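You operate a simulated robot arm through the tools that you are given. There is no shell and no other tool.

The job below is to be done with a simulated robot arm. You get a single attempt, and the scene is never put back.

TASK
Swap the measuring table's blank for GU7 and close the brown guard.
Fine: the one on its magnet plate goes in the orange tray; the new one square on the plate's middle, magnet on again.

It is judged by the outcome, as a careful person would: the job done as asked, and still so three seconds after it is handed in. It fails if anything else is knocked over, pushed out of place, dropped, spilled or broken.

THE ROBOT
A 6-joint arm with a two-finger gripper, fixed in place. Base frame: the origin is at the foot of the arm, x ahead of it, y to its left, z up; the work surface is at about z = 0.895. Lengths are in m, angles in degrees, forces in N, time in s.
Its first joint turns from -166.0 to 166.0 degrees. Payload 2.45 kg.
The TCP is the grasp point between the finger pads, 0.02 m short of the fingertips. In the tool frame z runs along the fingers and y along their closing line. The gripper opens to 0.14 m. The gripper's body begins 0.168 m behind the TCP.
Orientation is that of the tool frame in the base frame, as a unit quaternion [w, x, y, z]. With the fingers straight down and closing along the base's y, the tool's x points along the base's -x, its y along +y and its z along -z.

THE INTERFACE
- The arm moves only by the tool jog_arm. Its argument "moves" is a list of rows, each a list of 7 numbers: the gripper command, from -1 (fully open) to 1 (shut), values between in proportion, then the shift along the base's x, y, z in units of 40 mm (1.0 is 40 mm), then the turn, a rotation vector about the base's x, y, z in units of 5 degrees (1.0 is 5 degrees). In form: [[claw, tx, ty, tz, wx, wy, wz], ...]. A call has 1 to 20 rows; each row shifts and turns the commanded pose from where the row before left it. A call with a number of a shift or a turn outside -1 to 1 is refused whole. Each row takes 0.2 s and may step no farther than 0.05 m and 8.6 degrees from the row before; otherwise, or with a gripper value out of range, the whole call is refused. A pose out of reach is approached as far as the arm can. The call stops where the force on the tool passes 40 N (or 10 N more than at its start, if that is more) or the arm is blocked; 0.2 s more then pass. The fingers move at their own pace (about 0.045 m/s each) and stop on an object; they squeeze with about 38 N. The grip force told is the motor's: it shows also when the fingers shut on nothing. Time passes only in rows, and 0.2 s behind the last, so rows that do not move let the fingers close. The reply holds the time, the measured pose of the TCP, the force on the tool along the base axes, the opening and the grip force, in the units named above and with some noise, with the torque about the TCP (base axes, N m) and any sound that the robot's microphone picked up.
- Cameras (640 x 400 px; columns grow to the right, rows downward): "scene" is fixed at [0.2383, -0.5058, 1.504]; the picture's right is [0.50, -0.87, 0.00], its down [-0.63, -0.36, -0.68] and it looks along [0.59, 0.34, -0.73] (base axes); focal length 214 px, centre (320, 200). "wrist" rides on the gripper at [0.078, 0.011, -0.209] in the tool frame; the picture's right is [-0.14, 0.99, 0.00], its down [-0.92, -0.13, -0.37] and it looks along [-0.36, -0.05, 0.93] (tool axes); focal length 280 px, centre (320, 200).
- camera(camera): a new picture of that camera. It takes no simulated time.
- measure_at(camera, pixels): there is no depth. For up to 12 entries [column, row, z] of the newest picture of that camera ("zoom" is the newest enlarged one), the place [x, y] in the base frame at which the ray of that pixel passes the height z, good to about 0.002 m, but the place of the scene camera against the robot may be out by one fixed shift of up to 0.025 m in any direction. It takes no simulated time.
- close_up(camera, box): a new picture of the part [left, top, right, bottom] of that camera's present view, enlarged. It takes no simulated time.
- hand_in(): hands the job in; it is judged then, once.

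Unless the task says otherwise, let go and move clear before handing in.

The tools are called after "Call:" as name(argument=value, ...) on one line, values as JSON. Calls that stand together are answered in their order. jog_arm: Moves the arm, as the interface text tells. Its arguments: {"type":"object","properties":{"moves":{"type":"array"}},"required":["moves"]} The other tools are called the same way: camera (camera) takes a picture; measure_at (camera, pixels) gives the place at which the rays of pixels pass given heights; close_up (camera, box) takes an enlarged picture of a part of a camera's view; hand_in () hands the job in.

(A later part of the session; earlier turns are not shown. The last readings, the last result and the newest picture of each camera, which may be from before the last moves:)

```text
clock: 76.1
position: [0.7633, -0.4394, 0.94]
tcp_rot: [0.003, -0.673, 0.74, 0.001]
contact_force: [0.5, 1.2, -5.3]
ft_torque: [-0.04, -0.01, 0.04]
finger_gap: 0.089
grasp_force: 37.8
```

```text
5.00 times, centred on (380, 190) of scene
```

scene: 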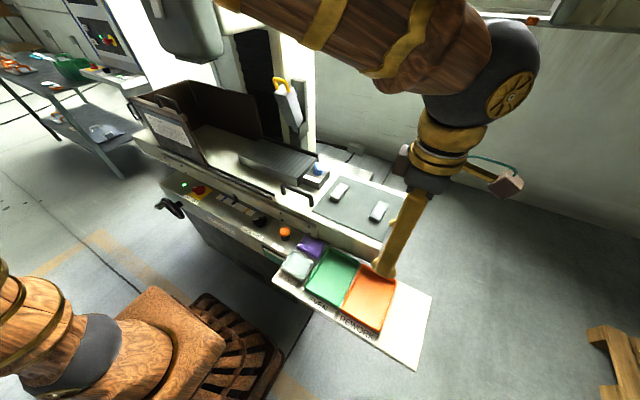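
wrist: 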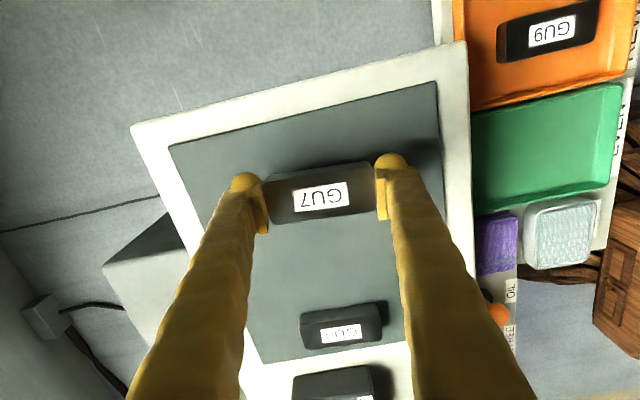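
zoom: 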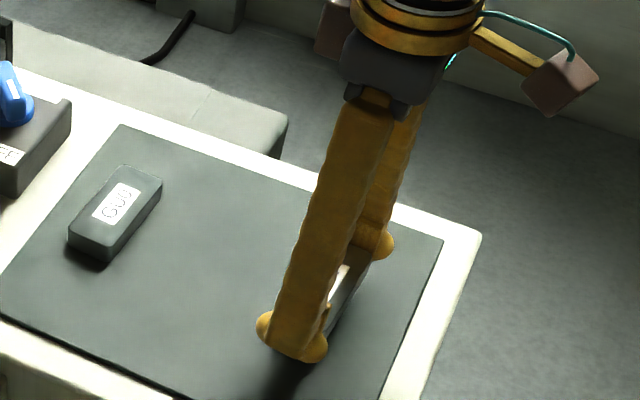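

GU7 is held (5.3 N weight). I'll lift, rotate −84.7° so it lies along the plate's length, and carry it over the plate, staying clear of the hanging device.

Call:
jog_arm(moves=[[1, 0, 0, 0.8, 0, 0, 0], [1, 0, 0.3, 0.8, 0, 0, -0.99], [1, 0, 0.7, 0.7, 0, 0, -0.99], [1, 0, 0.7, 0.6, 0, 0, -0.99], [1, 0, 0.75, 0.3, 0, 0, -0.99], [1, 0, 0.75, 0, 0, 0, -0.99], [1, 0, 0.75, 0, 0, 0, -0.99], [1, 0, 0.75, 0, 0, 0, -0.99], [1, 0, 0.75, 0, 0, 0, -0.99], [1, 0, 0.75, 0, 0, 0, -0.99], [1, 0, 0.75, 0, 0, 0, -0.99], [1, 0, 0.75, 0, 0, 0, -0.99], [1, 0, 0.75, 0, 0, 0, -0.99], [1, 0, 0.75, 0, 0, 0, -0.99], [1, 0, 0.75, 0, 0, 0, -0.99], [1, 0, 0.75, 0, 0, 0, -0.99], [1, 0, 0.75, 0, 0, 0, -0.99], [1, 0, 0.7, 0, 0, 0, -0.99], [1, 0, 0, 0, 0, 0, -0.1]])

Call:
camera(camera="wrist")

Call:
camera(camera="scene")

```text
clock: 80.1
position: [0.7646, 0.0466, 1.0684]
tcp_rot: [0.002, 0.001, 1.0, -0.001]
contact_force: [-0.3, 0.6, -4.4]
ft_torque: [0.01, -0.01, -0.06]
finger_gap: 0.0891
grasp_force: 37.9
```

```text
taken
```

wrist: 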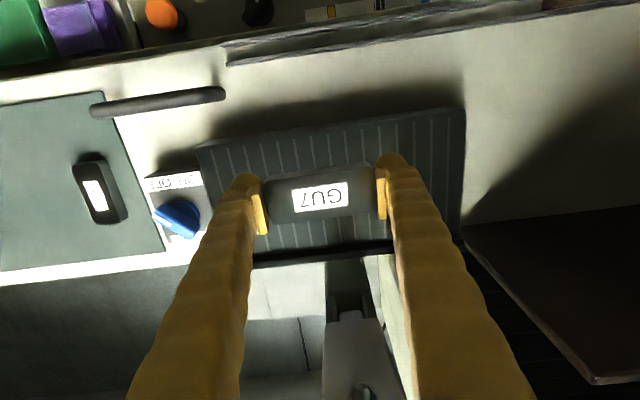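

```text
taken
```

scene: 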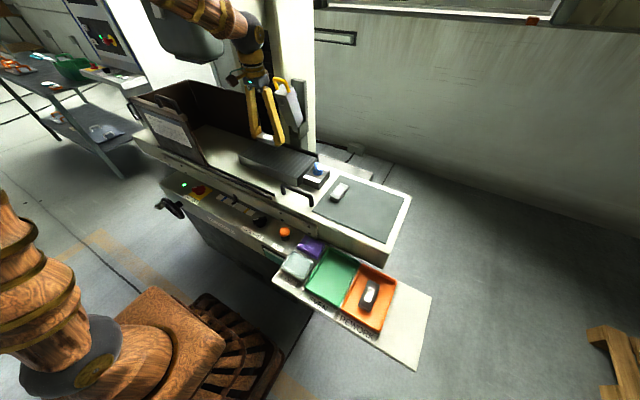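

GU7 is oriented over the plate with the label the same way GU9 had it. I'll measure the plate's edges precisely for its middle.

Call:
close_up(camera="wrist", box=[180, 90, 340, 290])

Call:
close_up(camera="wrist", box=[330, 90, 490, 290])

```text
2.00 times, centred on (260, 190) of wrist
```

zoom: 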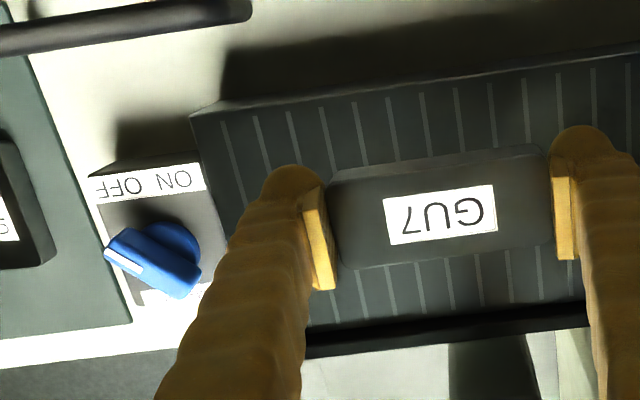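

```text
2.00 times, centred on (410, 190) of wrist
```

zoom: 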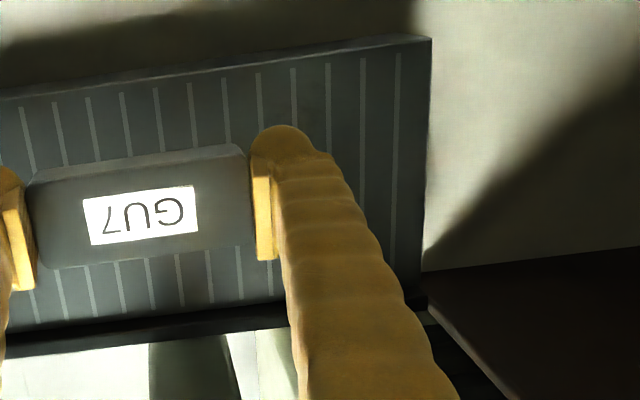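

Call:
measure_at(camera="wrist", pixels=[[465, 109, 0.936], [196, 147.5, 0.936], [362.5, 129.5, 0.936], [370, 239, 0.936], [345, 132, 0.936], [355, 240.5, 0.936], [350, 245.5, 0.936], [350, 262, 0.936], [350, 129.5, 0.936], [319.5, 197, 1.07]])

```text
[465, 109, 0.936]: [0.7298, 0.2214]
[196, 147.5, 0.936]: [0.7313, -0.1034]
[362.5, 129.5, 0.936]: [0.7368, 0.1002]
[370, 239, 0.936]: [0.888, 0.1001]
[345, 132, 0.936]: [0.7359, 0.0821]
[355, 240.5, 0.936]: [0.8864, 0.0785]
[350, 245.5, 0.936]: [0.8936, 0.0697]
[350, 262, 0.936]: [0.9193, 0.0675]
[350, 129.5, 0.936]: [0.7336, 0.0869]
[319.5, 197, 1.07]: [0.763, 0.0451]
```

The plate surface spans x 0.731–0.893 and y −0.102–0.221, so its middle is about (0.8115, 0.060). I'll move above that and lower partway.

Call:
jog_arm(moves=[[1, 0.4, 0.12, -0.4, 0, 0, 0], [1, 0.4, 0.12, -0.5, 0, 0, 0], [1, 0.36, 0.1, -0.6, 0, 0, 0], [1, 0, 0, -0.5, 0, 0, 0], [1, 0, 0, 0, 0, 0, 0], [1, 0, 0, 0, 0, 0, 0]])

Call:
camera(camera="wrist")

Call:
close_up(camera="wrist", box=[120, 50, 520, 300])

Call:
close_up(camera="scene", box=[230, 70, 340, 190])

```text
clock: 81.5
position: [0.809, 0.062, 0.9883]
tcp_rot: [0.002, -0.001, 1.0, 0.0]
contact_force: [0.5, 0.1, -5.0]
ft_torque: [-0.03, 0.02, 0.0]
finger_gap: 0.0893
grasp_force: 38.5
```

```text
taken
```

wrist: 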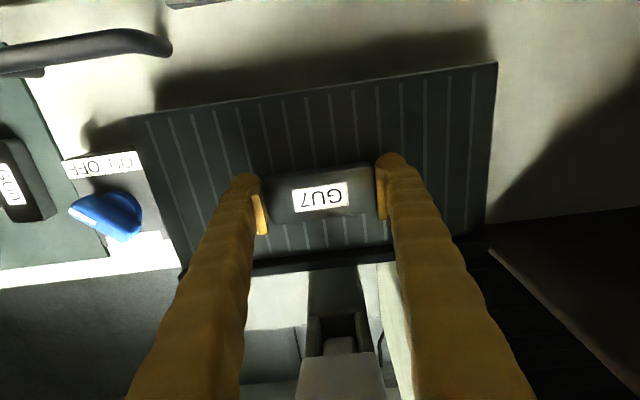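

```text
1.60 times, centred on (320, 175) of wrist
```

zoom: 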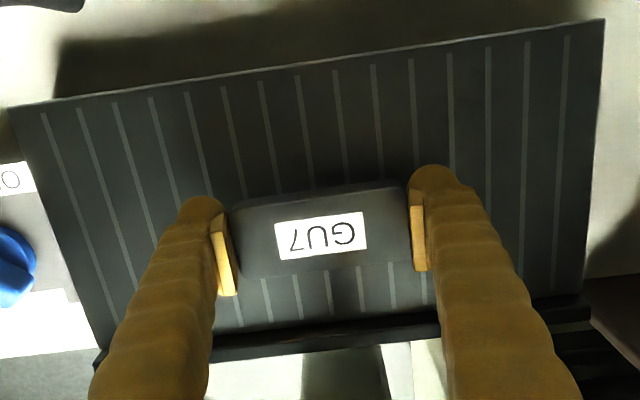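

```text
3.33 times, centred on (285, 130) of scene
```

zoom: 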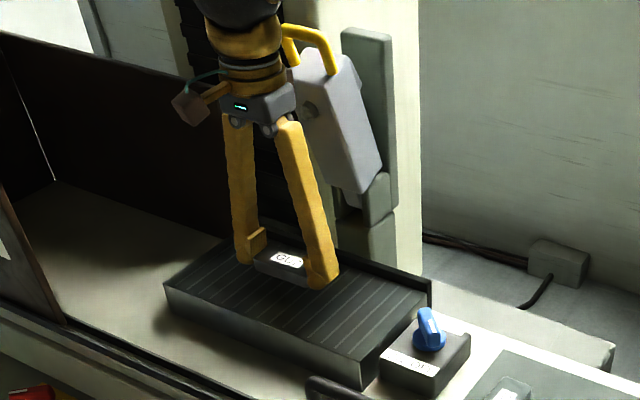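

Counting strips, the plate's 8th (middle) strip starts at zoom (296,77) and emerges behind the blank at (330,312). I'll measure it against the blank's label.

Call:
measure_at(camera="wrist", pixels=[[305, 98.1, 0.936], [326.25, 245, 0.936], [125, 116.9, 0.936], [497.5, 62.5, 0.936], [320.9, 196.9, 0.989], [291.9, 188.75, 0.989], [347.5, 182.5, 0.989], [349.4, 204.4, 0.989], [295, 212.5, 0.989], [326, 250, 0.936], [261, 200, 0.989], [381, 186, 0.989]])

```text
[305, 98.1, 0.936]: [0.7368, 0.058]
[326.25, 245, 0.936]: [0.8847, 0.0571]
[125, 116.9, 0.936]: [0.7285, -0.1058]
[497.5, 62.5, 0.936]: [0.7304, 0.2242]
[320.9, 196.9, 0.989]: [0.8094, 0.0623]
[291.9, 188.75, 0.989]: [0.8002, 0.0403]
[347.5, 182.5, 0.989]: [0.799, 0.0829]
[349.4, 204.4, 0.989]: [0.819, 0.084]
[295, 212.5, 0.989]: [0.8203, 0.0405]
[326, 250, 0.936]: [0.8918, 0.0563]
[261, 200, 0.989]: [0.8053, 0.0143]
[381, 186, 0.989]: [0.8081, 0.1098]
```

The blank is about 1 mm short in x and 2 mm high in y of the plate middle. I'll check its yaw with a high zoom before lowering.

Call:
close_up(camera="wrist", box=[240, 140, 400, 240])

```text
4.00 times, centred on (320, 190) of wrist
```

zoom: 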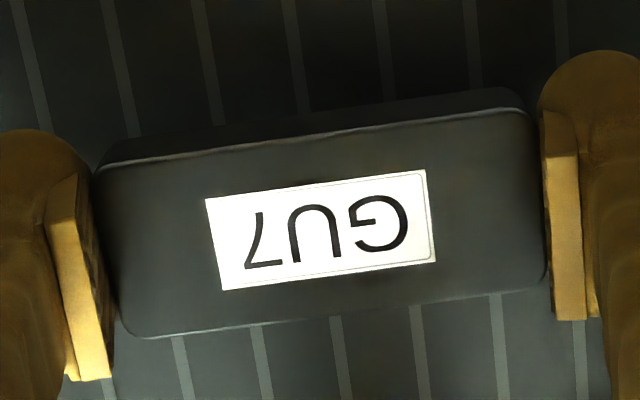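

Call:
measure_at(camera="zoom", pixels=[[110, 168, 0.989], [515, 113, 0.989], [150, 337, 0.989], [530, 289, 0.989], [206, 199, 0.989], [426, 170, 0.989], [223, 290, 0.989], [436, 262, 0.989], [95, 190, 0.989], [122, 325, 0.989], [530, 130, 0.989], [546, 265, 0.989]])

```text
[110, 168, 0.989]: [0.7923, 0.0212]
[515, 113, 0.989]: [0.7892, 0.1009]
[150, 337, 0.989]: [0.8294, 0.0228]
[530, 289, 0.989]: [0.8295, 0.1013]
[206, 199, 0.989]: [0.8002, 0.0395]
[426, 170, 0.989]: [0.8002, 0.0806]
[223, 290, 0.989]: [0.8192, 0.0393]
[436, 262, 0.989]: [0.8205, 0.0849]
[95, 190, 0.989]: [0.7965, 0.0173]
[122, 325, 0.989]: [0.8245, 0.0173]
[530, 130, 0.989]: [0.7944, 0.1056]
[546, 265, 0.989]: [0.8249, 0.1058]
```

The blank is square (both ends measure the same y), with its centre at (0.810, 0.0615). I'll shift +1 mm x and −1.8 mm y and lower toward the plate.

Call:
jog_arm(moves=[[1, 0.025, -0.045, -0.1, 0, 0, 0], [1, 0, 0, -0.15, 0, 0, 0], [1, 0, 0, -0.15, 0, 0, 0], [1, 0, 0, -0.05, 0, 0, 0], [1, 0, 0, 0, 0, 0, 0]])

Call:
jog_arm(moves=[[1, 0, 0, -0.03, 0, 0, 0], [1, 0, 0, 0, 0, 0, 0]])

Call:
jog_arm(moves=[[1, 0, 0, -0.03, 0, 0, 0], [1, 0, 0, 0, 0, 0, 0]])

```text
clock: 82.7
position: [0.8121, 0.0622, 0.9716]
tcp_rot: [0.002, 0.0, 1.0, 0.0]
contact_force: [0.2, -1.0, -4.6]
ft_torque: [0.0, 0.01, 0.02]
finger_gap: 0.0891
grasp_force: 38.0
```

```text
clock: 83.3
position: [0.811, 0.0585, 0.9694]
tcp_rot: [0.002, 0.0, 1.0, -0.001]
contact_force: [0.0, 0.3, -5.3]
ft_torque: [0.0, 0.01, 0.0]
finger_gap: 0.0887
grasp_force: 37.9
```

```text
clock: 83.9
position: [0.8093, 0.0598, 0.9675]
tcp_rot: [0.001, 0.0, 1.0, 0.0]
contact_force: [0.4, 0.5, -4.3]
ft_torque: [-0.05, 0.0, -0.02]
finger_gap: 0.0892
grasp_force: 37.7
```

The position is about (0.8105, 0.060) and the weight is still fully on the gripper; continuing down step by step.

Call:
jog_arm(moves=[[1, 0, 0, -0.03, 0, 0, 0], [1, 0, 0, 0, 0, 0, 0]])

Call:
jog_arm(moves=[[1, 0, 0, -0.03, 0, 0, 0], [1, 0, 0, 0, 0, 0, 0]])

Call:
jog_arm(moves=[[1, 0, 0, -0.025, 0, 0, 0], [1, 0, 0, 0, 0, 0, 0]])

```text
clock: 84.5
position: [0.8101, 0.0594, 0.9673]
tcp_rot: [0.002, 0.0, 1.0, -0.001]
contact_force: [0.2, 0.0, -5.5]
ft_torque: [0.04, -0.03, 0.03]
finger_gap: 0.089
grasp_force: 37.7
```

```text
clock: 85.1
position: [0.8109, 0.0595, 0.9666]
tcp_rot: [0.002, 0.0, 1.0, -0.001]
contact_force: [-0.5, 0.0, -4.3]
ft_torque: [-0.02, 0.02, -0.02]
finger_gap: 0.089
grasp_force: 38.0
```

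```text
clock: 85.7
position: [0.8101, 0.0583, 0.9653]
tcp_rot: [0.002, 0.0, 1.0, -0.001]
contact_force: [-3.0, 1.3, 8.6]
ft_torque: [-0.06, 0.04, 0.09]
finger_gap: 0.0892
grasp_force: 37.8
```

Contact: the blank is resting on the plate. I'll check its position against the plate before releasing.

Call:
camera(camera="wrist")

Call:
close_up(camera="wrist", box=[240, 140, 400, 240])

```text
taken
```

wrist: 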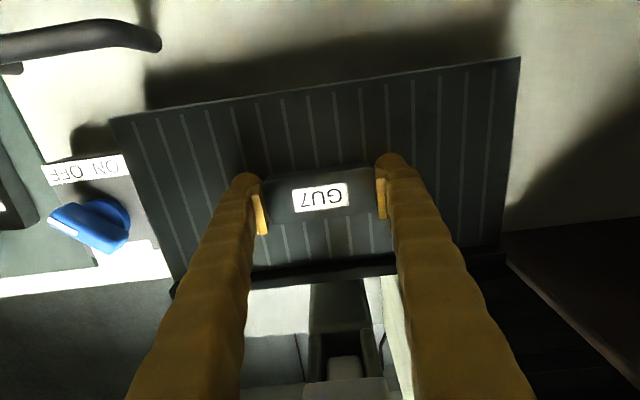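

```text
4.00 times, centred on (320, 190) of wrist
```

zoom: 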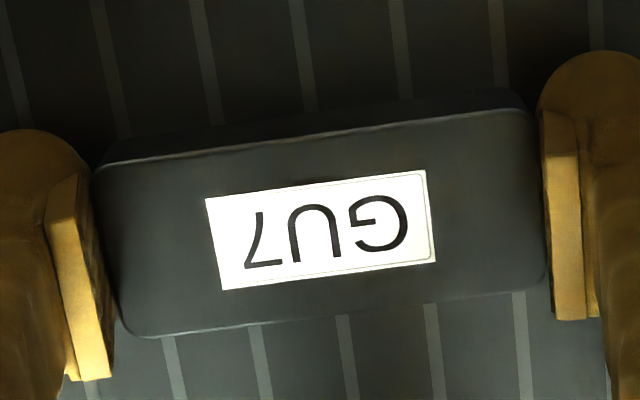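

Call:
measure_at(camera="wrist", pixels=[[110, 119, 0.936], [520.5, 57, 0.936], [500, 248, 0.936], [284, 99, 0.936], [309, 96, 0.936], [263.75, 187.5, 0.965], [270.5, 221.25, 0.965], [372.5, 172.5, 0.965], [376.5, 206.25, 0.965], [320.5, 197, 0.965], [325, 257, 0.936]])

```text
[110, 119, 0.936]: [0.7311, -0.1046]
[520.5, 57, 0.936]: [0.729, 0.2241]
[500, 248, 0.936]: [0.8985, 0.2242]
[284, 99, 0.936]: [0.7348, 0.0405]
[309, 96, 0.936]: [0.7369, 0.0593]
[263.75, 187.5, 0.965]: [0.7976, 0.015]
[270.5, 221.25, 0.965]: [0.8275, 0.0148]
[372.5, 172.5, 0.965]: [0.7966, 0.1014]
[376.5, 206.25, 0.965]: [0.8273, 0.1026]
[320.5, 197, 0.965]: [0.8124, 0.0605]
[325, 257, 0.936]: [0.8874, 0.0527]
```

The plate middle is y≈0.060, x≈0.811, and the blank sits at y≈0.0595, x≈0.812, square. I'll release gently and rise.

Call:
jog_arm(moves=[[1, 0, 0, 0.012, 0, 0, 0], [-0.35, 0, 0, 0, 0, 0, 0], [-0.5, 0, 0, 0, 0, 0, 0], [-0.7, 0, 0, 0, 0, 0, 0], [-0.9, 0, 0, 0, 0, 0, 0], [-1, 0, 0, 0, 0, 0, 0], [-1, 0, 0, 0.4, 0, 0, 0], [-1, 0, 0, 0.6, 0, 0, 0], [-1, -0.3, 0, 0.9, 0, 0, 0], [-1, -0.6, 0, 0.9, 0, 0, 0], [-1, -0.6, 0, 0.6, 0, 0, 0], [-1, 0, 0, 0, 0, 0, 0]])

Call:
camera(camera="wrist")

Call:
close_up(camera="wrist", box=[180, 80, 460, 255])

Call:
close_up(camera="scene", box=[230, 110, 340, 190])

```text
clock: 88.3
position: [0.7524, 0.0591, 1.1006]
tcp_rot: [0.002, -0.001, 1.0, -0.001]
contact_force: [0.6, 0.3, 0.4]
ft_torque: [0.04, 0.02, -0.02]
finger_gap: 0.1396
grasp_force: 0.1
```

```text
taken
```

wrist: 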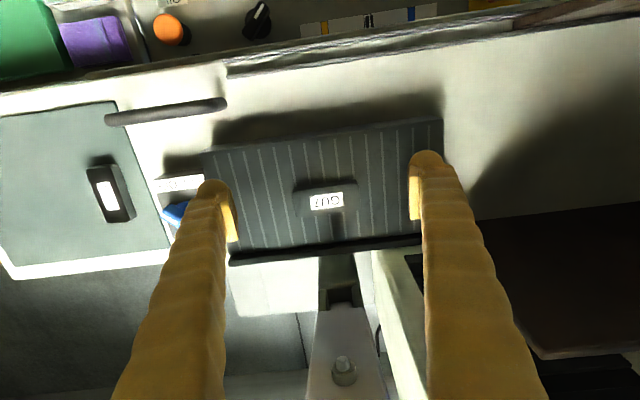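

```text
2.29 times, centred on (320, 168) of wrist
```

zoom: 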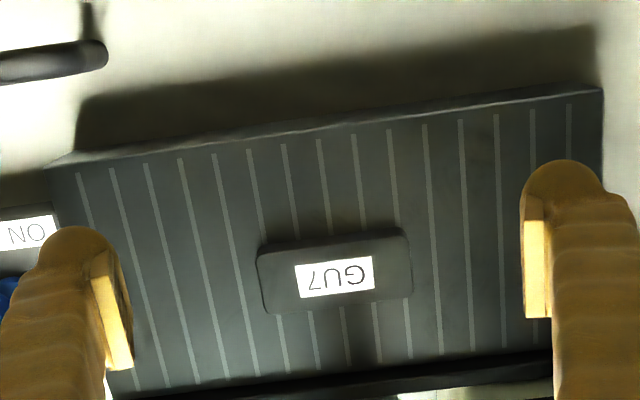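

```text
5.00 times, centred on (285, 150) of scene
```

zoom: 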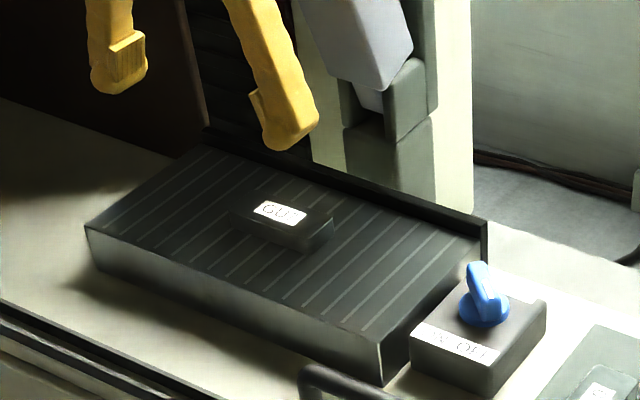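

GU7 is placed. I'll verify its position and angle now that the view is unobstructed.

Call:
measure_at(camera="wrist", pixels=[[308.6, 196.8, 0.963], [342.3, 192.5, 0.963], [344, 206.9, 0.963], [311.3, 210.8, 0.963], [201, 152.7, 0.936], [443.1, 133, 0.936], [292.6, 205, 0.963], [360.6, 196.5, 0.963], [326, 245, 0.936], [231, 258, 0.936]])

Call:
close_up(camera="wrist", box=[270, 150, 390, 270])

```text
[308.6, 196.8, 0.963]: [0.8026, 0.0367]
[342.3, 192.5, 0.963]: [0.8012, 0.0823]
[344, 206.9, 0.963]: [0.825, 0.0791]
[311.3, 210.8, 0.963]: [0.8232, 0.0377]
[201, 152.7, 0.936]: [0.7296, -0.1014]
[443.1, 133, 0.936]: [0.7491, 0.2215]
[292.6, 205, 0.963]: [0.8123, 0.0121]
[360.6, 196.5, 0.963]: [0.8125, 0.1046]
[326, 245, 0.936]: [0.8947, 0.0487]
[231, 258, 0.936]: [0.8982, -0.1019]
```

```text
3.33 times, centred on (330, 210) of wrist
```

zoom: 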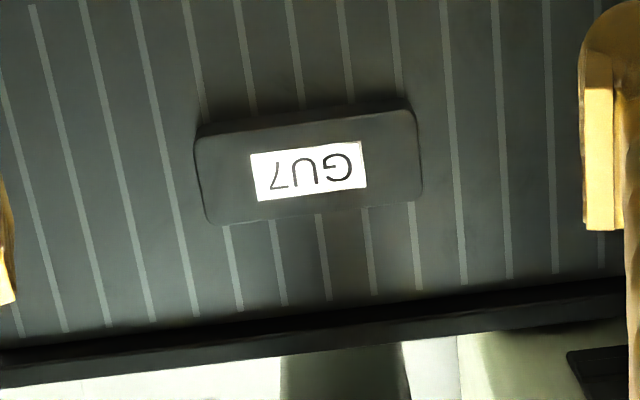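

GU7's centre measures (0.8125, 0.059) against the plate middle of about (0.812, 0.060), and it's square. Now back to the magnet knob: turning the tool to +45°, narrowing the fingers, moving above it.

Call:
jog_arm(moves=[[-0.6, 0, -0.5, 0, 0, 0, 1], [-0.2, 0.15, -0.65, 0, 0, 0, 1], [0.286, 0.2, -0.65, 0, 0, 0, 1], [0.286, 0.2, -0.65, 0, 0, 0, 1], [0.286, 0.2, -0.65, 0, 0, 0, 1], [0.286, 0.2, -0.65, 0, 0, 0, 1], [0.286, 0.2, -0.65, 0, 0, 0, 1], [0.286, 0.2, -0.5, -0.3, 0, 0, 1], [0.286, 0.2, -0.25, -0.6, 0, 0, 1], [0.286, 0.03, 0, -0.85, 0, 0, 0], [0.286, 0, 0, 0, 0, 0, 0], [0.286, 0, 0, 0, 0, 0, 0]])

Call:
camera(camera="wrist")

Call:
close_up(camera="wrist", box=[220, 60, 420, 220])

```text
clock: 90.9
position: [0.8156, -0.1477, 1.0306]
tcp_rot: [0.002, -0.383, 0.924, 0.0]
contact_force: [0.7, 0.1, 0.2]
ft_torque: [-0.02, -0.01, -0.02]
finger_gap: 0.0501
grasp_force: 0.1
```

```text
taken
```

wrist: 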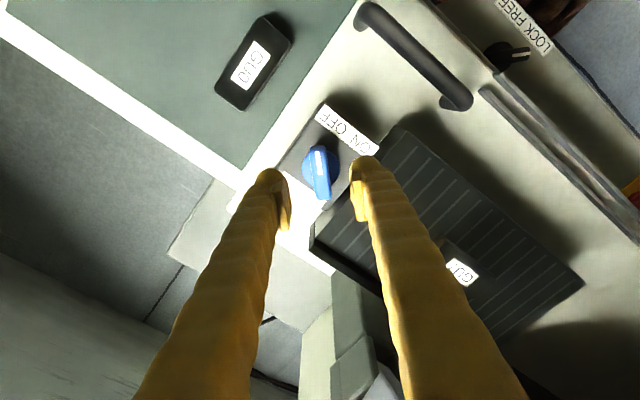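

```text
2.50 times, centred on (320, 140) of wrist
```

zoom: 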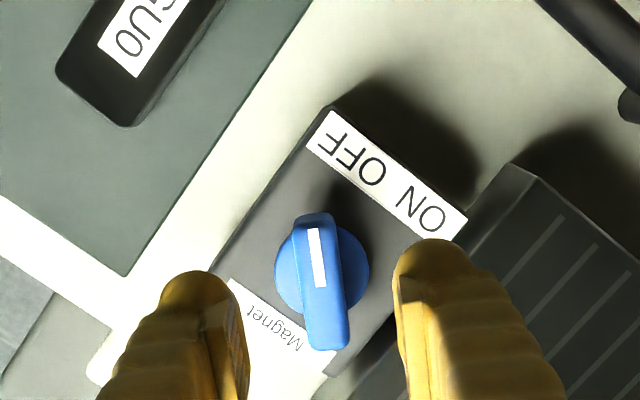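

The bar is centred between the fingers and parallel to them. I'm descending and gripping.

Call:
jog_arm(moves=[[0.286, 0, 0, -0.6, 0, 0, 0], [0.286, 0, 0, -0.6, 0, 0, 0], [0.286, 0, 0, -0.35, 0, 0, 0], [0.286, 0, 0, 0, 0, 0, 0], [0.6, 0, 0, 0, 0, 0, 0], [0.8, 0, 0, 0, 0, 0, 0], [1, 0, 0, 0, 0, 0, 0], [1, 0, 0, 0, 0, 0, 0], [1, 0, 0, 0, 0, 0, 0]])

```text
clock: 92.9
position: [0.8157, -0.147, 0.9679]
tcp_rot: [0.003, -0.382, 0.924, 0.0]
contact_force: [21.4, -19.3, -7.3]
ft_torque: [-0.13, -0.25, -0.11]
finger_gap: 0.0171
grasp_force: 42.7
```

Gripped at 17.1 mm with 29 N of side load. I'll relieve it by shifting 1.4 mm along the force and start turning clockwise toward ON.

Call:
jog_arm(moves=[[1, 0.025, -0.024, 0, 0, 0, 0], [1, 0, 0, 0, 0, 0, 0]])

Call:
jog_arm(moves=[[1, 0, 0, 0, 0, 0, -0.5], [1, 0, 0, 0, 0, 0, -0.5], [1, 0, 0, 0, 0, 0, -0.5]])

```text
clock: 93.5
position: [0.8164, -0.1473, 0.9689]
tcp_rot: [0.002, -0.382, 0.924, 0.0]
contact_force: [25.6, -13.5, -16.2]
ft_torque: [-0.04, -0.24, -0.09]
finger_gap: 0.0169
grasp_force: 42.8
```

```text
clock: 94.3
position: [0.8154, -0.1457, 0.9691]
tcp_rot: [0.002, -0.321, 0.947, 0.001]
contact_force: [25.3, -5.8, -22.9]
ft_torque: [0.06, -0.31, -0.01]
finger_gap: 0.0169
grasp_force: 42.8
```

It's turning (37° now), with loads of +25 N x and −23 N z; I'll correct by +1 mm x and −0.8 mm z and continue.

Call:
jog_arm(moves=[[1, 0.025, -0.005, -0.02, 0, 0, 0], [1, 0, 0, 0, 0, 0, -0.5], [1, 0, 0, 0, 0, 0, -0.5], [1, 0, 0, 0, 0, 0, -0.5]])

```text
clock: 95.3
position: [0.815, -0.1458, 0.9689]
tcp_rot: [0.001, -0.259, 0.966, 0.0]
contact_force: [-10.5, 18.6, 3.2]
ft_torque: [0.05, 0.36, 0.09]
finger_gap: 0.017
grasp_force: 42.6
```

Low loads at 30°; continuing with a slight relief.

Call:
jog_arm(moves=[[1, -0.008, 0.016, 0, 0, 0, 0], [1, 0, 0, 0, 0, 0, -0.6], [1, 0, 0, 0, 0, 0, -0.6], [1, 0, 0, 0, 0, 0, -0.6], [1, 0, 0, 0, 0, 0, -0.6]])

```text
clock: 96.3
position: [0.8152, -0.1467, 0.9698]
tcp_rot: [0.002, -0.195, 0.981, 0.0]
contact_force: [-5.8, 3.0, 6.9]
ft_torque: [0.02, 0.02, 0.04]
finger_gap: 0.0171
grasp_force: 42.5
stopped in row 4: the force on the tool passed its limit at 41 N (the readings are from after the stop); the commanded pose is now the measured one
```

A brief 41 N peak stopped it at 22.5°; forces are low now. Continuing in smaller chunks with a little +y drift.

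Call:
jog_arm(moves=[[1, 0, 0.006, 0, 0, 0, -0.5], [1, 0, 0.006, 0, 0, 0, -0.5], [1, 0, 0.006, 0, 0, 0, -0.5]])

```text
clock: 97.1
position: [0.8139, -0.1457, 0.9686]
tcp_rot: [0.001, -0.13, 0.992, 0.0]
contact_force: [-9.1, 12.2, 11.4]
ft_torque: [0.14, 0.19, 0.04]
finger_gap: 0.0171
grasp_force: 43.0
```

Call:
jog_arm(moves=[[1, -0.008, 0.014, 0.01, 0, 0, -0.5], [1, 0, 0.006, 0, 0, 0, -0.5], [1, 0, 0.006, 0, 0, 0, -0.5], [1, 0, 0.006, 0, 0, 0, -0.5]])

```text
clock: 98.1
position: [0.8145, -0.1464, 0.9687]
tcp_rot: [0.002, -0.042, 0.999, -0.001]
contact_force: [-6.9, -8.3, 4.2]
ft_torque: [-0.1, 0.31, 0.0]
finger_gap: 0.0177
grasp_force: 42.8
```

The knob is at 5° with low loads; continuing clockwise.

Call:
jog_arm(moves=[[1, 0, -0.006, 0, 0, 0, -0.6], [1, 0, 0, 0, 0, 0, -0.6], [1, 0, 0, 0, 0, 0, -0.6], [1, 0, 0, 0, 0, 0, -0.6]])

```text
clock: 99.1
position: [0.8145, -0.1438, 0.9692]
tcp_rot: [0.002, 0.062, 0.998, -0.001]
contact_force: [-1.5, 5.3, -6.0]
ft_torque: [0.01, -0.32, 0.0]
finger_gap: 0.017
grasp_force: 42.6
```

Call:
jog_arm(moves=[[1, 0, 0, 0, 0, 0, -0.6], [1, 0, 0.006, 0, 0, 0, -0.6], [1, 0, 0.006, 0, 0, 0, -0.6], [1, 0, 0.006, 0, 0, 0, -0.6]])

Call:
close_up(camera="wrist", box=[220, 60, 420, 220])

```text
clock: 100.1
position: [0.8143, -0.1444, 0.969]
tcp_rot: [0.001, 0.166, 0.986, 0.0]
contact_force: [-3.1, 16.8, -9.9]
ft_torque: [0.15, -0.04, 0.06]
finger_gap: 0.0167
grasp_force: 42.5
```

```text
2.50 times, centred on (320, 140) of wrist
```

zoom: 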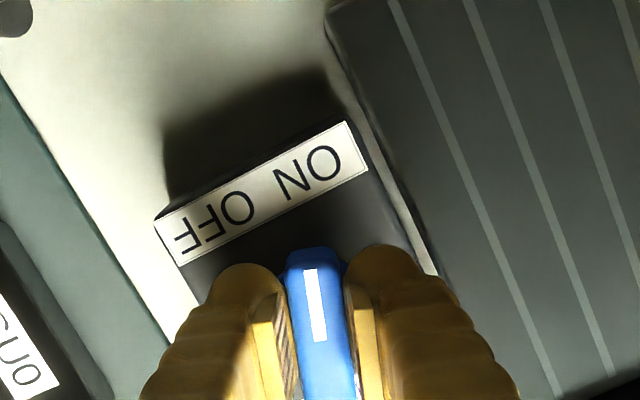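

The knob follows and is at −19°. I'll continue with a small +y relief.

Call:
jog_arm(moves=[[1, 0.005, 0.02, -0.01, 0, 0, -0.5], [1, 0, 0.006, 0, 0, 0, -0.5], [1, 0, 0.006, 0, 0, 0, -0.5], [1, 0, 0, 0, 0, 0, -0.5]])

Call:
jog_arm(moves=[[1, 0, 0, 0, 0, 0, -0.5], [1, 0, 0, 0, 0, 0, -0.5], [1, 0, 0, 0, 0, 0, -0.5]])

```text
clock: 101.1
position: [0.814, -0.1429, 0.9685]
tcp_rot: [0.002, 0.25, 0.968, 0.0]
contact_force: [-5.4, -1.7, 0.9]
ft_torque: [0.07, 0.21, -0.05]
finger_gap: 0.0172
grasp_force: 42.4
```

```text
clock: 101.9
position: [0.816, -0.1427, 0.9694]
tcp_rot: [0.002, 0.313, 0.95, -0.001]
contact_force: [8.7, -4.0, -8.6]
ft_torque: [-0.13, -0.19, 0.01]
finger_gap: 0.0168
grasp_force: 43.1
```

At −36.5° with small loads; the last stretch to −45°.

Call:
jog_arm(moves=[[1, 0, 0, 0, 0, 0, -0.5], [1, 0, 0, 0, 0, 0, -0.5], [1, 0, 0, 0, 0, 0, -0.5], [1, 0, 0, 0, 0, 0, -0.25], [1, 0, 0, 0, 0, 0, 0]])

```text
clock: 103.1
position: [0.8149, -0.1421, 0.9695]
tcp_rot: [0.002, 0.385, 0.923, -0.001]
contact_force: [20.5, 12.5, -0.3]
ft_torque: [0.13, -0.18, 0.18]
finger_gap: 0.0171
grasp_force: 42.6
```

At −45° the torque is rising (end stop). I'll release, rise straight up, and check.

Call:
jog_arm(moves=[[0.5, 0, 0, 0, 0, 0, 0], [0.286, 0, 0, 0, 0, 0, 0], [0.286, 0, 0, 0, 0, 0, 0], [0.286, 0, 0, 0.5, 0, 0, 0], [0.286, 0, 0, 0.9, 0, 0, 0], [0.286, 0, 0, 0.9, 0, 0, 0], [0.286, 0, 0, 0.9, 0, 0, 0], [0.286, 0, 0, 0.6, 0, 0, 0], [0.286, 0, 0, 0, 0, 0, 0]])

Call:
close_up(camera="wrist", box=[220, 60, 420, 220])

Call:
close_up(camera="scene", box=[250, 130, 350, 200])

Call:
close_up(camera="scene", box=[110, 60, 330, 240])

```text
clock: 105.1
position: [0.8165, -0.1429, 1.1221]
tcp_rot: [0.002, 0.385, 0.923, 0.0]
contact_force: [-0.5, 1.2, 0.5]
ft_torque: [0.02, 0.0, 0.02]
finger_gap: 0.0501
grasp_force: 0.1
```

```text
2.50 times, centred on (320, 140) of wrist
```

zoom: 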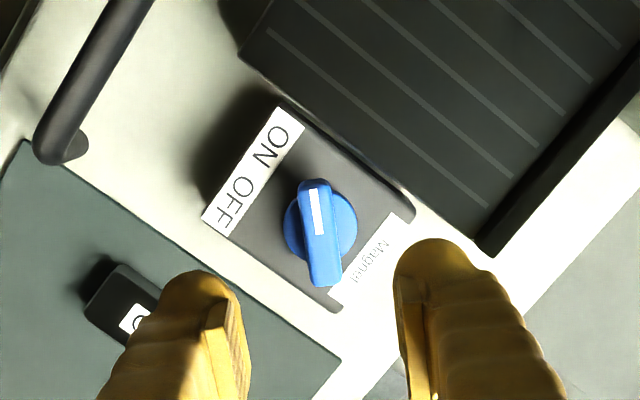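

```text
5.71 times, centred on (300, 165) of scene
```

zoom: 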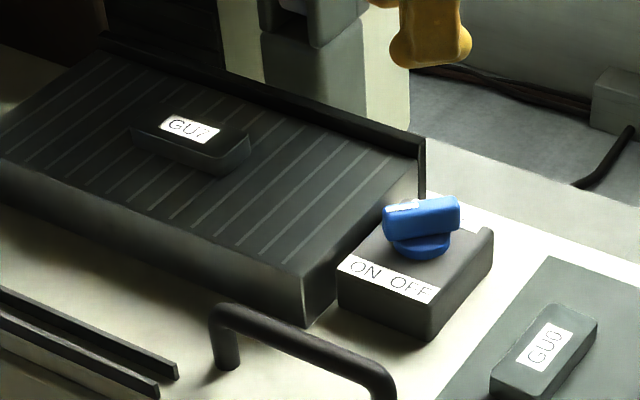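

```text
2.22 times, centred on (220, 150) of scene
```

zoom: 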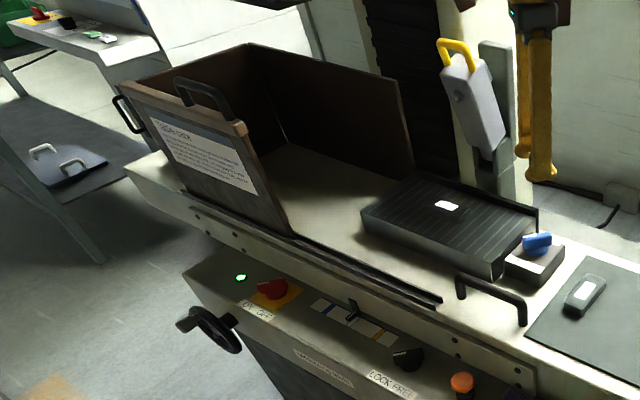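

The magnet knob is back at ON with GU7 on the plate. For the guard, the brown front panel with the top handle runs on the front rails and must slide toward −y; I'll go up and look at it from the side, keeping away from the overhead head.

Call:
jog_arm(moves=[[0.286, -0.6, 0, 0.6, 0, 0, 1], [0.286, -0.6, 0, 0.6, 0, 0, 1], [0.286, -0.6, 0, 0.6, 0, 0, 1], [0.286, -0.6, 0, 0.6, 0, 0, 1], [0.286, -0.6, 0, 0.6, 0, 0, 1], [0.286, -0.6, 0, 0.6, 0, 0, 1], [0.286, -0.6, 0.2, 0.6, 0, 0, 1], [0.286, -0.6, 0.3, 0.4, 0, 0, 1], [0.286, -0.6, 0.3, 0.3, 0, 0, 1], [0.286, -0.4, 0.3, 0, 0, 0, 1], [0.286, 0, 0.3, 0, 0, 0, 1], [0.286, 0, 0.3, 0, 0, 0, 1], [0.286, 0, 0.3, 0, 0, 0, 1], [0.286, 0, 0.3, 0, 0, 0, 1], [0.286, 0, 0.3, 0, 0, 0, 1], [0.286, 0, 0.3, 0, 0, 0, 1], [0.286, 0, 0.3, 0, 0, 0, 1], [0.286, 0, 0.3, 0, 0, 0, 1], [0.286, 0, 0.3, 0, 0, 0, 1], [0.286, 0, 0.3, 0, 0, 0, 1]])

Call:
jog_arm(moves=[[0.286, 0, 0, 0, 0, 0, 1], [0.286, 0, 0, 0, 0, 0, 1], [0.286, 0, 0, 0, 0, 0, 1], [0.286, 0, 0, 0, 0, 0, 1], [0.286, 0, 0, 0, 0, 0, 1], [0.286, 0, 0, 0, 0, 0, 1], [0.286, 0, 0, 0, 0, 0, 1], [0.286, 0, 0, 0, 0, 0, 0]])

Call:
camera(camera="wrist")

Call:
camera(camera="scene")

```text
clock: 109.3
position: [0.5823, 0.0235, 1.3167]
tcp_rot: [0.002, -0.46, 0.888, 0.001]
contact_force: [1.6, -0.3, 0.2]
ft_torque: [0.01, 0.02, 0.0]
finger_gap: 0.0499
grasp_force: 0.1
```

```text
clock: 111.1
position: [0.5818, 0.0217, 1.317]
tcp_rot: [0.001, -0.706, 0.708, 0.001]
contact_force: [1.0, 0.3, 0.5]
ft_torque: [0.0, 0.01, 0.02]
finger_gap: 0.05
grasp_force: 0.0
```

```text
taken
```

wrist: 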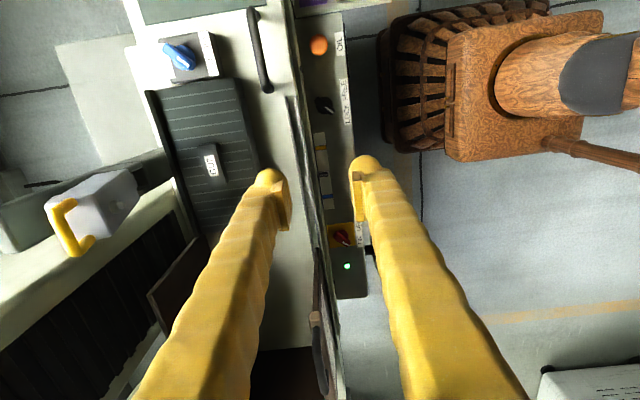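

```text
taken
```

scene: 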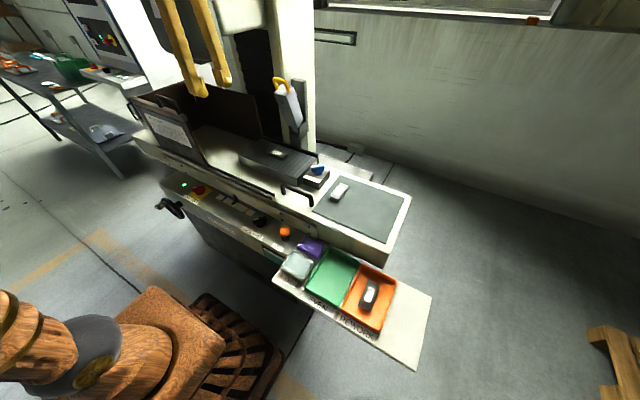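

The guard's top edge and handle appear at (318,340) between the fingers. I'll move further toward +y with fingers open for a clearer look at handle, rail and head.

Call:
jog_arm(moves=[[-1, -0.2, 0.7, 0, 0, 0, 0], [-1, 0, 0.8, 0, 0, 0, 0], [-1, 0, 0.8, 0, 0, 0, 0], [-1, 0, 0.8, 0, 0, 0, 0], [-1, 0, 0, 0, 0, 0, 0], [-1, 0, 0, 0, 0, 0, 0]])

Call:
camera(camera="wrist")

Call:
close_up(camera="wrist", box=[220, 100, 420, 400])

Call:
close_up(camera="scene", box=[100, 40, 290, 210])

```text
clock: 112.5
position: [0.5753, 0.1466, 1.317]
tcp_rot: [0.001, -0.705, 0.709, 0.001]
contact_force: [0.6, 0.6, -0.1]
ft_torque: [-0.01, 0.03, 0.04]
finger_gap: 0.14
grasp_force: 0.0
```

```text
taken
```

wrist: 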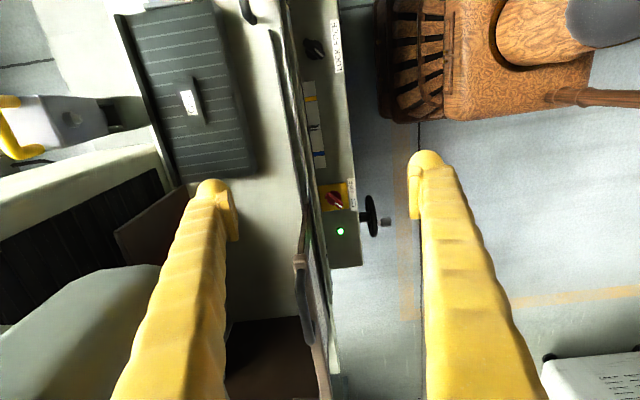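

```text
1.33 times, centred on (320, 250) of wrist
```

zoom: 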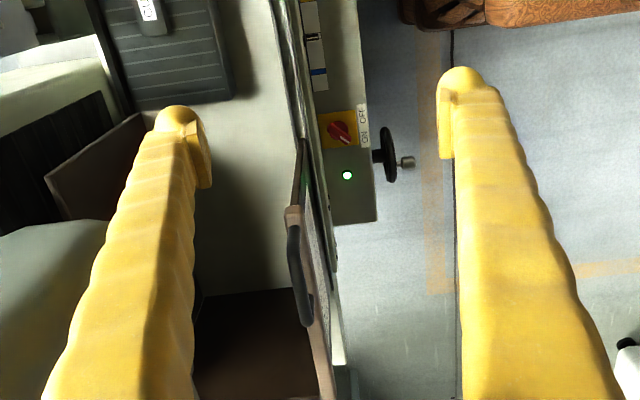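

```text
2.35 times, centred on (195, 125) of scene
```

zoom: 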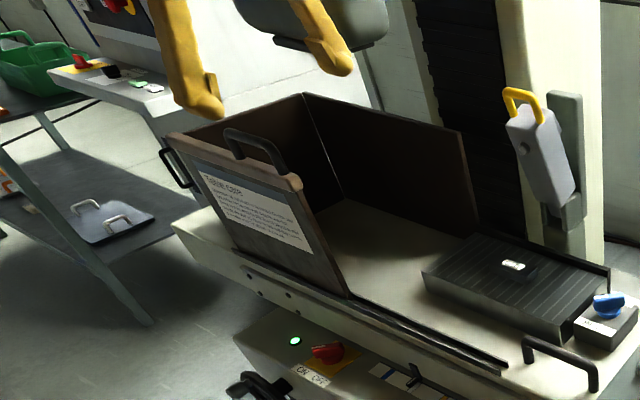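

The triangulated machine head has its lower near corner at about (0.70, 0.18, 1.345), so coming straight down on the handle (z≈1.16) would bring the gripper body too close. I'll approach the bar tilted from the robot side instead; first I'm measuring the handle.

Call:
measure_at(camera="wrist", pixels=[[299, 260, 1.12], [300, 272, 1.155], [310, 340, 1.155], [300, 272, 1.13], [310, 340, 1.13], [305, 208, 0.9], [322, 375, 1.12], [286, 30, 0.9], [318, 240, 0.9]])

Call:
close_up(camera="wrist", box=[250, 190, 370, 400])

Call:
close_up(camera="scene", box=[130, 70, 220, 180])

```text
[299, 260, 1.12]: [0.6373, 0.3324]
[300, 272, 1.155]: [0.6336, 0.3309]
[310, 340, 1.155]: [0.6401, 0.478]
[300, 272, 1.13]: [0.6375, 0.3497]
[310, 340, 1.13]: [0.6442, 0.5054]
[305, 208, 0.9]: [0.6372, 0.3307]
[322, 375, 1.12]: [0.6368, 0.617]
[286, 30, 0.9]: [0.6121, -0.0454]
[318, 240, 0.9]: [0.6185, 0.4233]
```

```text
1.90 times, centred on (310, 295) of wrist
```

zoom: 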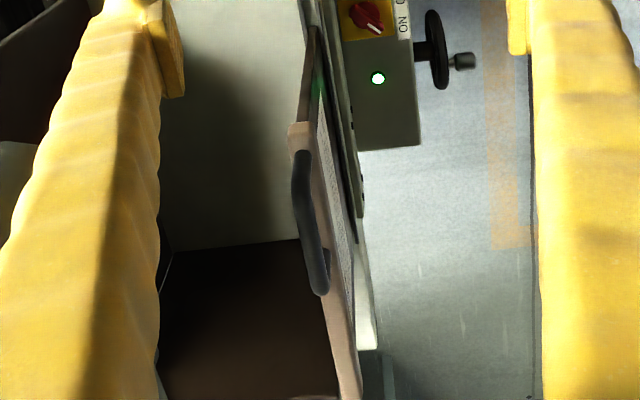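

```text
3.64 times, centred on (175, 125) of scene
```

zoom: 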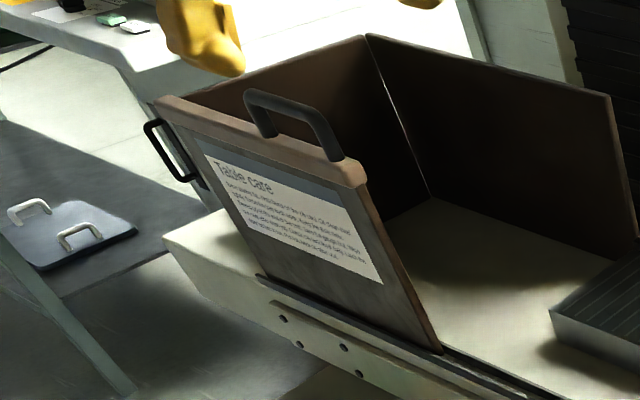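

The sliding panel is at x≈0.637 with its right edge at y≈0.332; its top handle spans y≈0.36–0.48 with the bar near z≈1.165. I'll tilt the tool 35° so the gripper leans back toward the robot, then take position in front of the bar.

Call:
jog_arm(moves=[[-0.6, 0, 0, 0, 0, -1, 0], [-0.2, 0, 0, 0, 0, -1, 0], [0.2, 0, 0, 0, 0, -1, 0], [0.3, 0, 0, 0, 0, -1, 0], [0.3, 0, 0, 0, 0, -1, 0], [0.3, 0, 0, 0, 0, -1, 0], [0.3, 0, 0, 0, 0, -1, 0], [0.3, 0, 0, 0, 0, 0, 0]])

Call:
camera(camera="wrist")

Call:
camera(camera="scene")

```text
clock: 114.3
position: [0.5749, 0.145, 1.3164]
tcp_rot: [0.215, -0.673, 0.676, -0.211]
contact_force: [0.1, 0.2, -0.2]
ft_torque: [-0.03, 0.03, 0.01]
finger_gap: 0.0491
grasp_force: 0.1
```

```text
taken
```

wrist: 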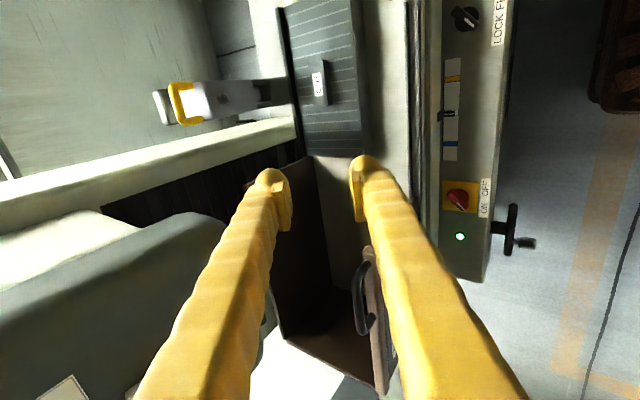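

```text
taken
```

scene: 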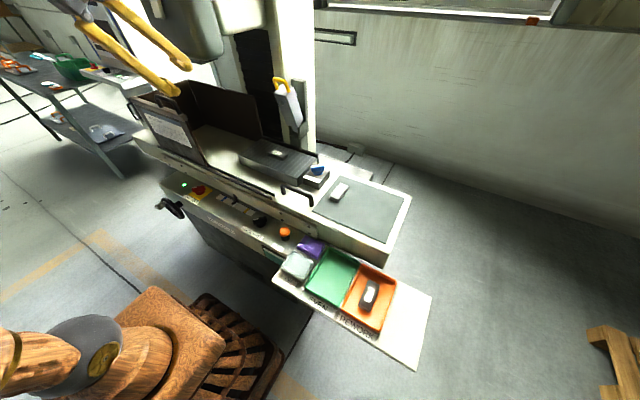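

The tilt worked and the handle is now visible at about (362,300). Zooming in to locate it.

Call:
close_up(camera="wrist", box=[300, 230, 430, 400])

Call:
measure_at(camera="wrist", pixels=[[362, 248, 1.17], [362, 248, 1.12], [358, 300, 1.17], [366, 332, 1.17], [366, 332, 1.15], [358, 300, 1.15]])

```text
2.35 times, centred on (365, 315) of wrist
```

zoom: 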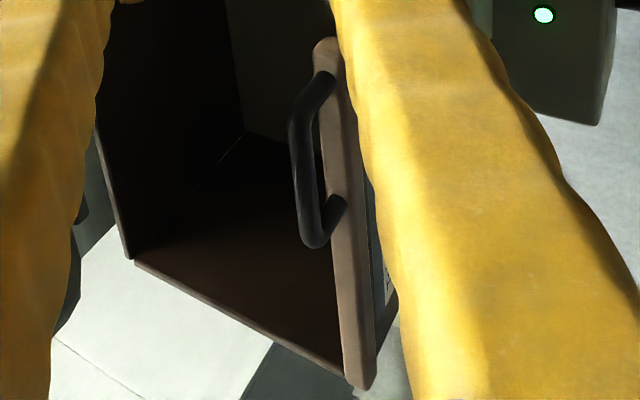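

```text
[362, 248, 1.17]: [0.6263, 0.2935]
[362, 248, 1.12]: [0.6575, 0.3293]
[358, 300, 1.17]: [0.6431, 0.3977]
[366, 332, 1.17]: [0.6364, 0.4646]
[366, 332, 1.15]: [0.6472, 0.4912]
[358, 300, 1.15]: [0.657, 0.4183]
```

Call:
measure_at(camera="wrist", pixels=[[355.2, 278.8, 1.167], [361.6, 332, 1.167], [357, 305, 1.167], [367.1, 263, 1.12], [373.5, 316.3, 1.12], [368, 248, 1.12]])

```text
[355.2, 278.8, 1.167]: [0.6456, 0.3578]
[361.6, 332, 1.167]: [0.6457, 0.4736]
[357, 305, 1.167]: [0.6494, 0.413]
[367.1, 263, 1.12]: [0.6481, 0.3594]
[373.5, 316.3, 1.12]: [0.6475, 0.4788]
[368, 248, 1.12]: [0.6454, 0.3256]
```

The handle's legs are at y≈0.36 and 0.48, with the bar at z≈1.17–1.18 and x≈0.636. I'll move to a pre-approach point about 9 cm short of the bar's middle and refine visually.

Call:
jog_arm(moves=[[0.3, 0, 0.95, 0, 0, 0, 0], [0.3, 0, 0.95, 0, 0, 0, 0], [0.3, 0, 0.95, 0, 0, 0, 0], [0.3, 0, 0.95, 0, 0, 0, 0], [0.3, 0, 0.95, 0, 0, 0, 0], [0.3, 0, 0.95, -0.2, 0, 0, 0], [0.3, 0.1, 0.95, -0.6, 0, 0, 0], [0.3, 0.12, 0.2, -0.85, 0, 0, 0], [0.3, 0, 0, 0, 0, 0, 0]])

Call:
camera(camera="wrist")

Call:
camera(camera="scene")

Call:
close_up(camera="scene", box=[110, 40, 250, 180])

```text
clock: 116.3
position: [0.5834, 0.4165, 1.2553]
tcp_rot: [0.219, -0.672, 0.675, -0.212]
contact_force: [-0.5, -0.1, -0.5]
ft_torque: [0.03, 0.03, 0.0]
finger_gap: 0.049
grasp_force: 0.0
```

```text
taken
```

wrist: 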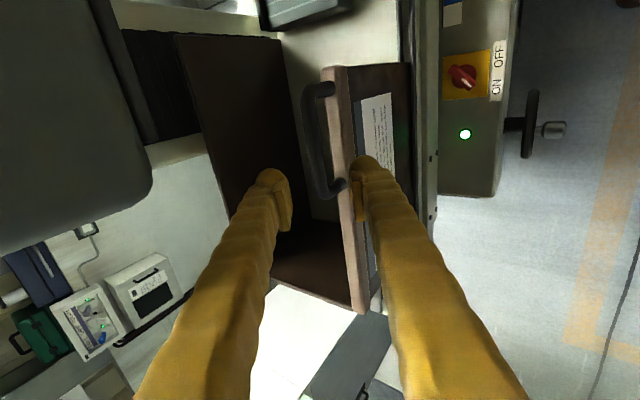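

```text
taken
```

scene: 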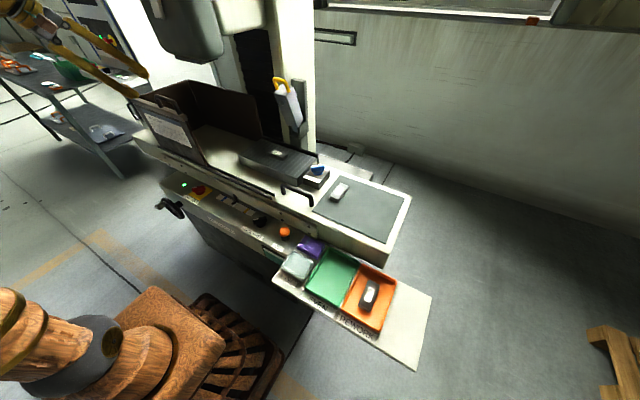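

```text
2.86 times, centred on (180, 110) of scene
```

zoom: 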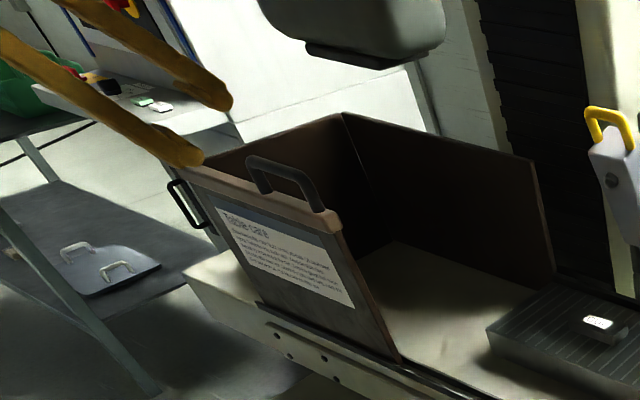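

The wrist view shows the bar nearly on the approach axis (TCP projects to (320,195)). I'll zoom and measure where the bar is relative to the gripper.

Call:
close_up(camera="wrist", box=[250, 50, 410, 230])

Call:
measure_at(camera="wrist", pixels=[[311, 100, 1.17], [325, 185, 1.17], [311, 100, 1.19], [325, 185, 1.19], [330, 88, 1.12], [345, 183, 1.12], [335, 68, 1.12]])

```text
2.22 times, centred on (330, 140) of wrist
```

zoom: 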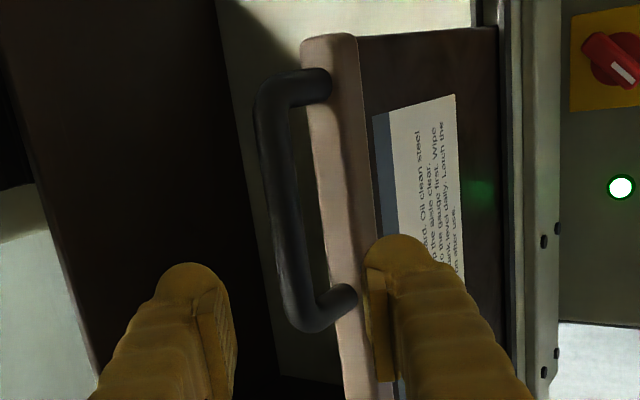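

```text
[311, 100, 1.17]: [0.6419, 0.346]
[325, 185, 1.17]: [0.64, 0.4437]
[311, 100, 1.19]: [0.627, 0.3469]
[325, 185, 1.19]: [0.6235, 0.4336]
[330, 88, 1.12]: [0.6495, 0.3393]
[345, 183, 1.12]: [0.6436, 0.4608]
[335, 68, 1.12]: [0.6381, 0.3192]
```

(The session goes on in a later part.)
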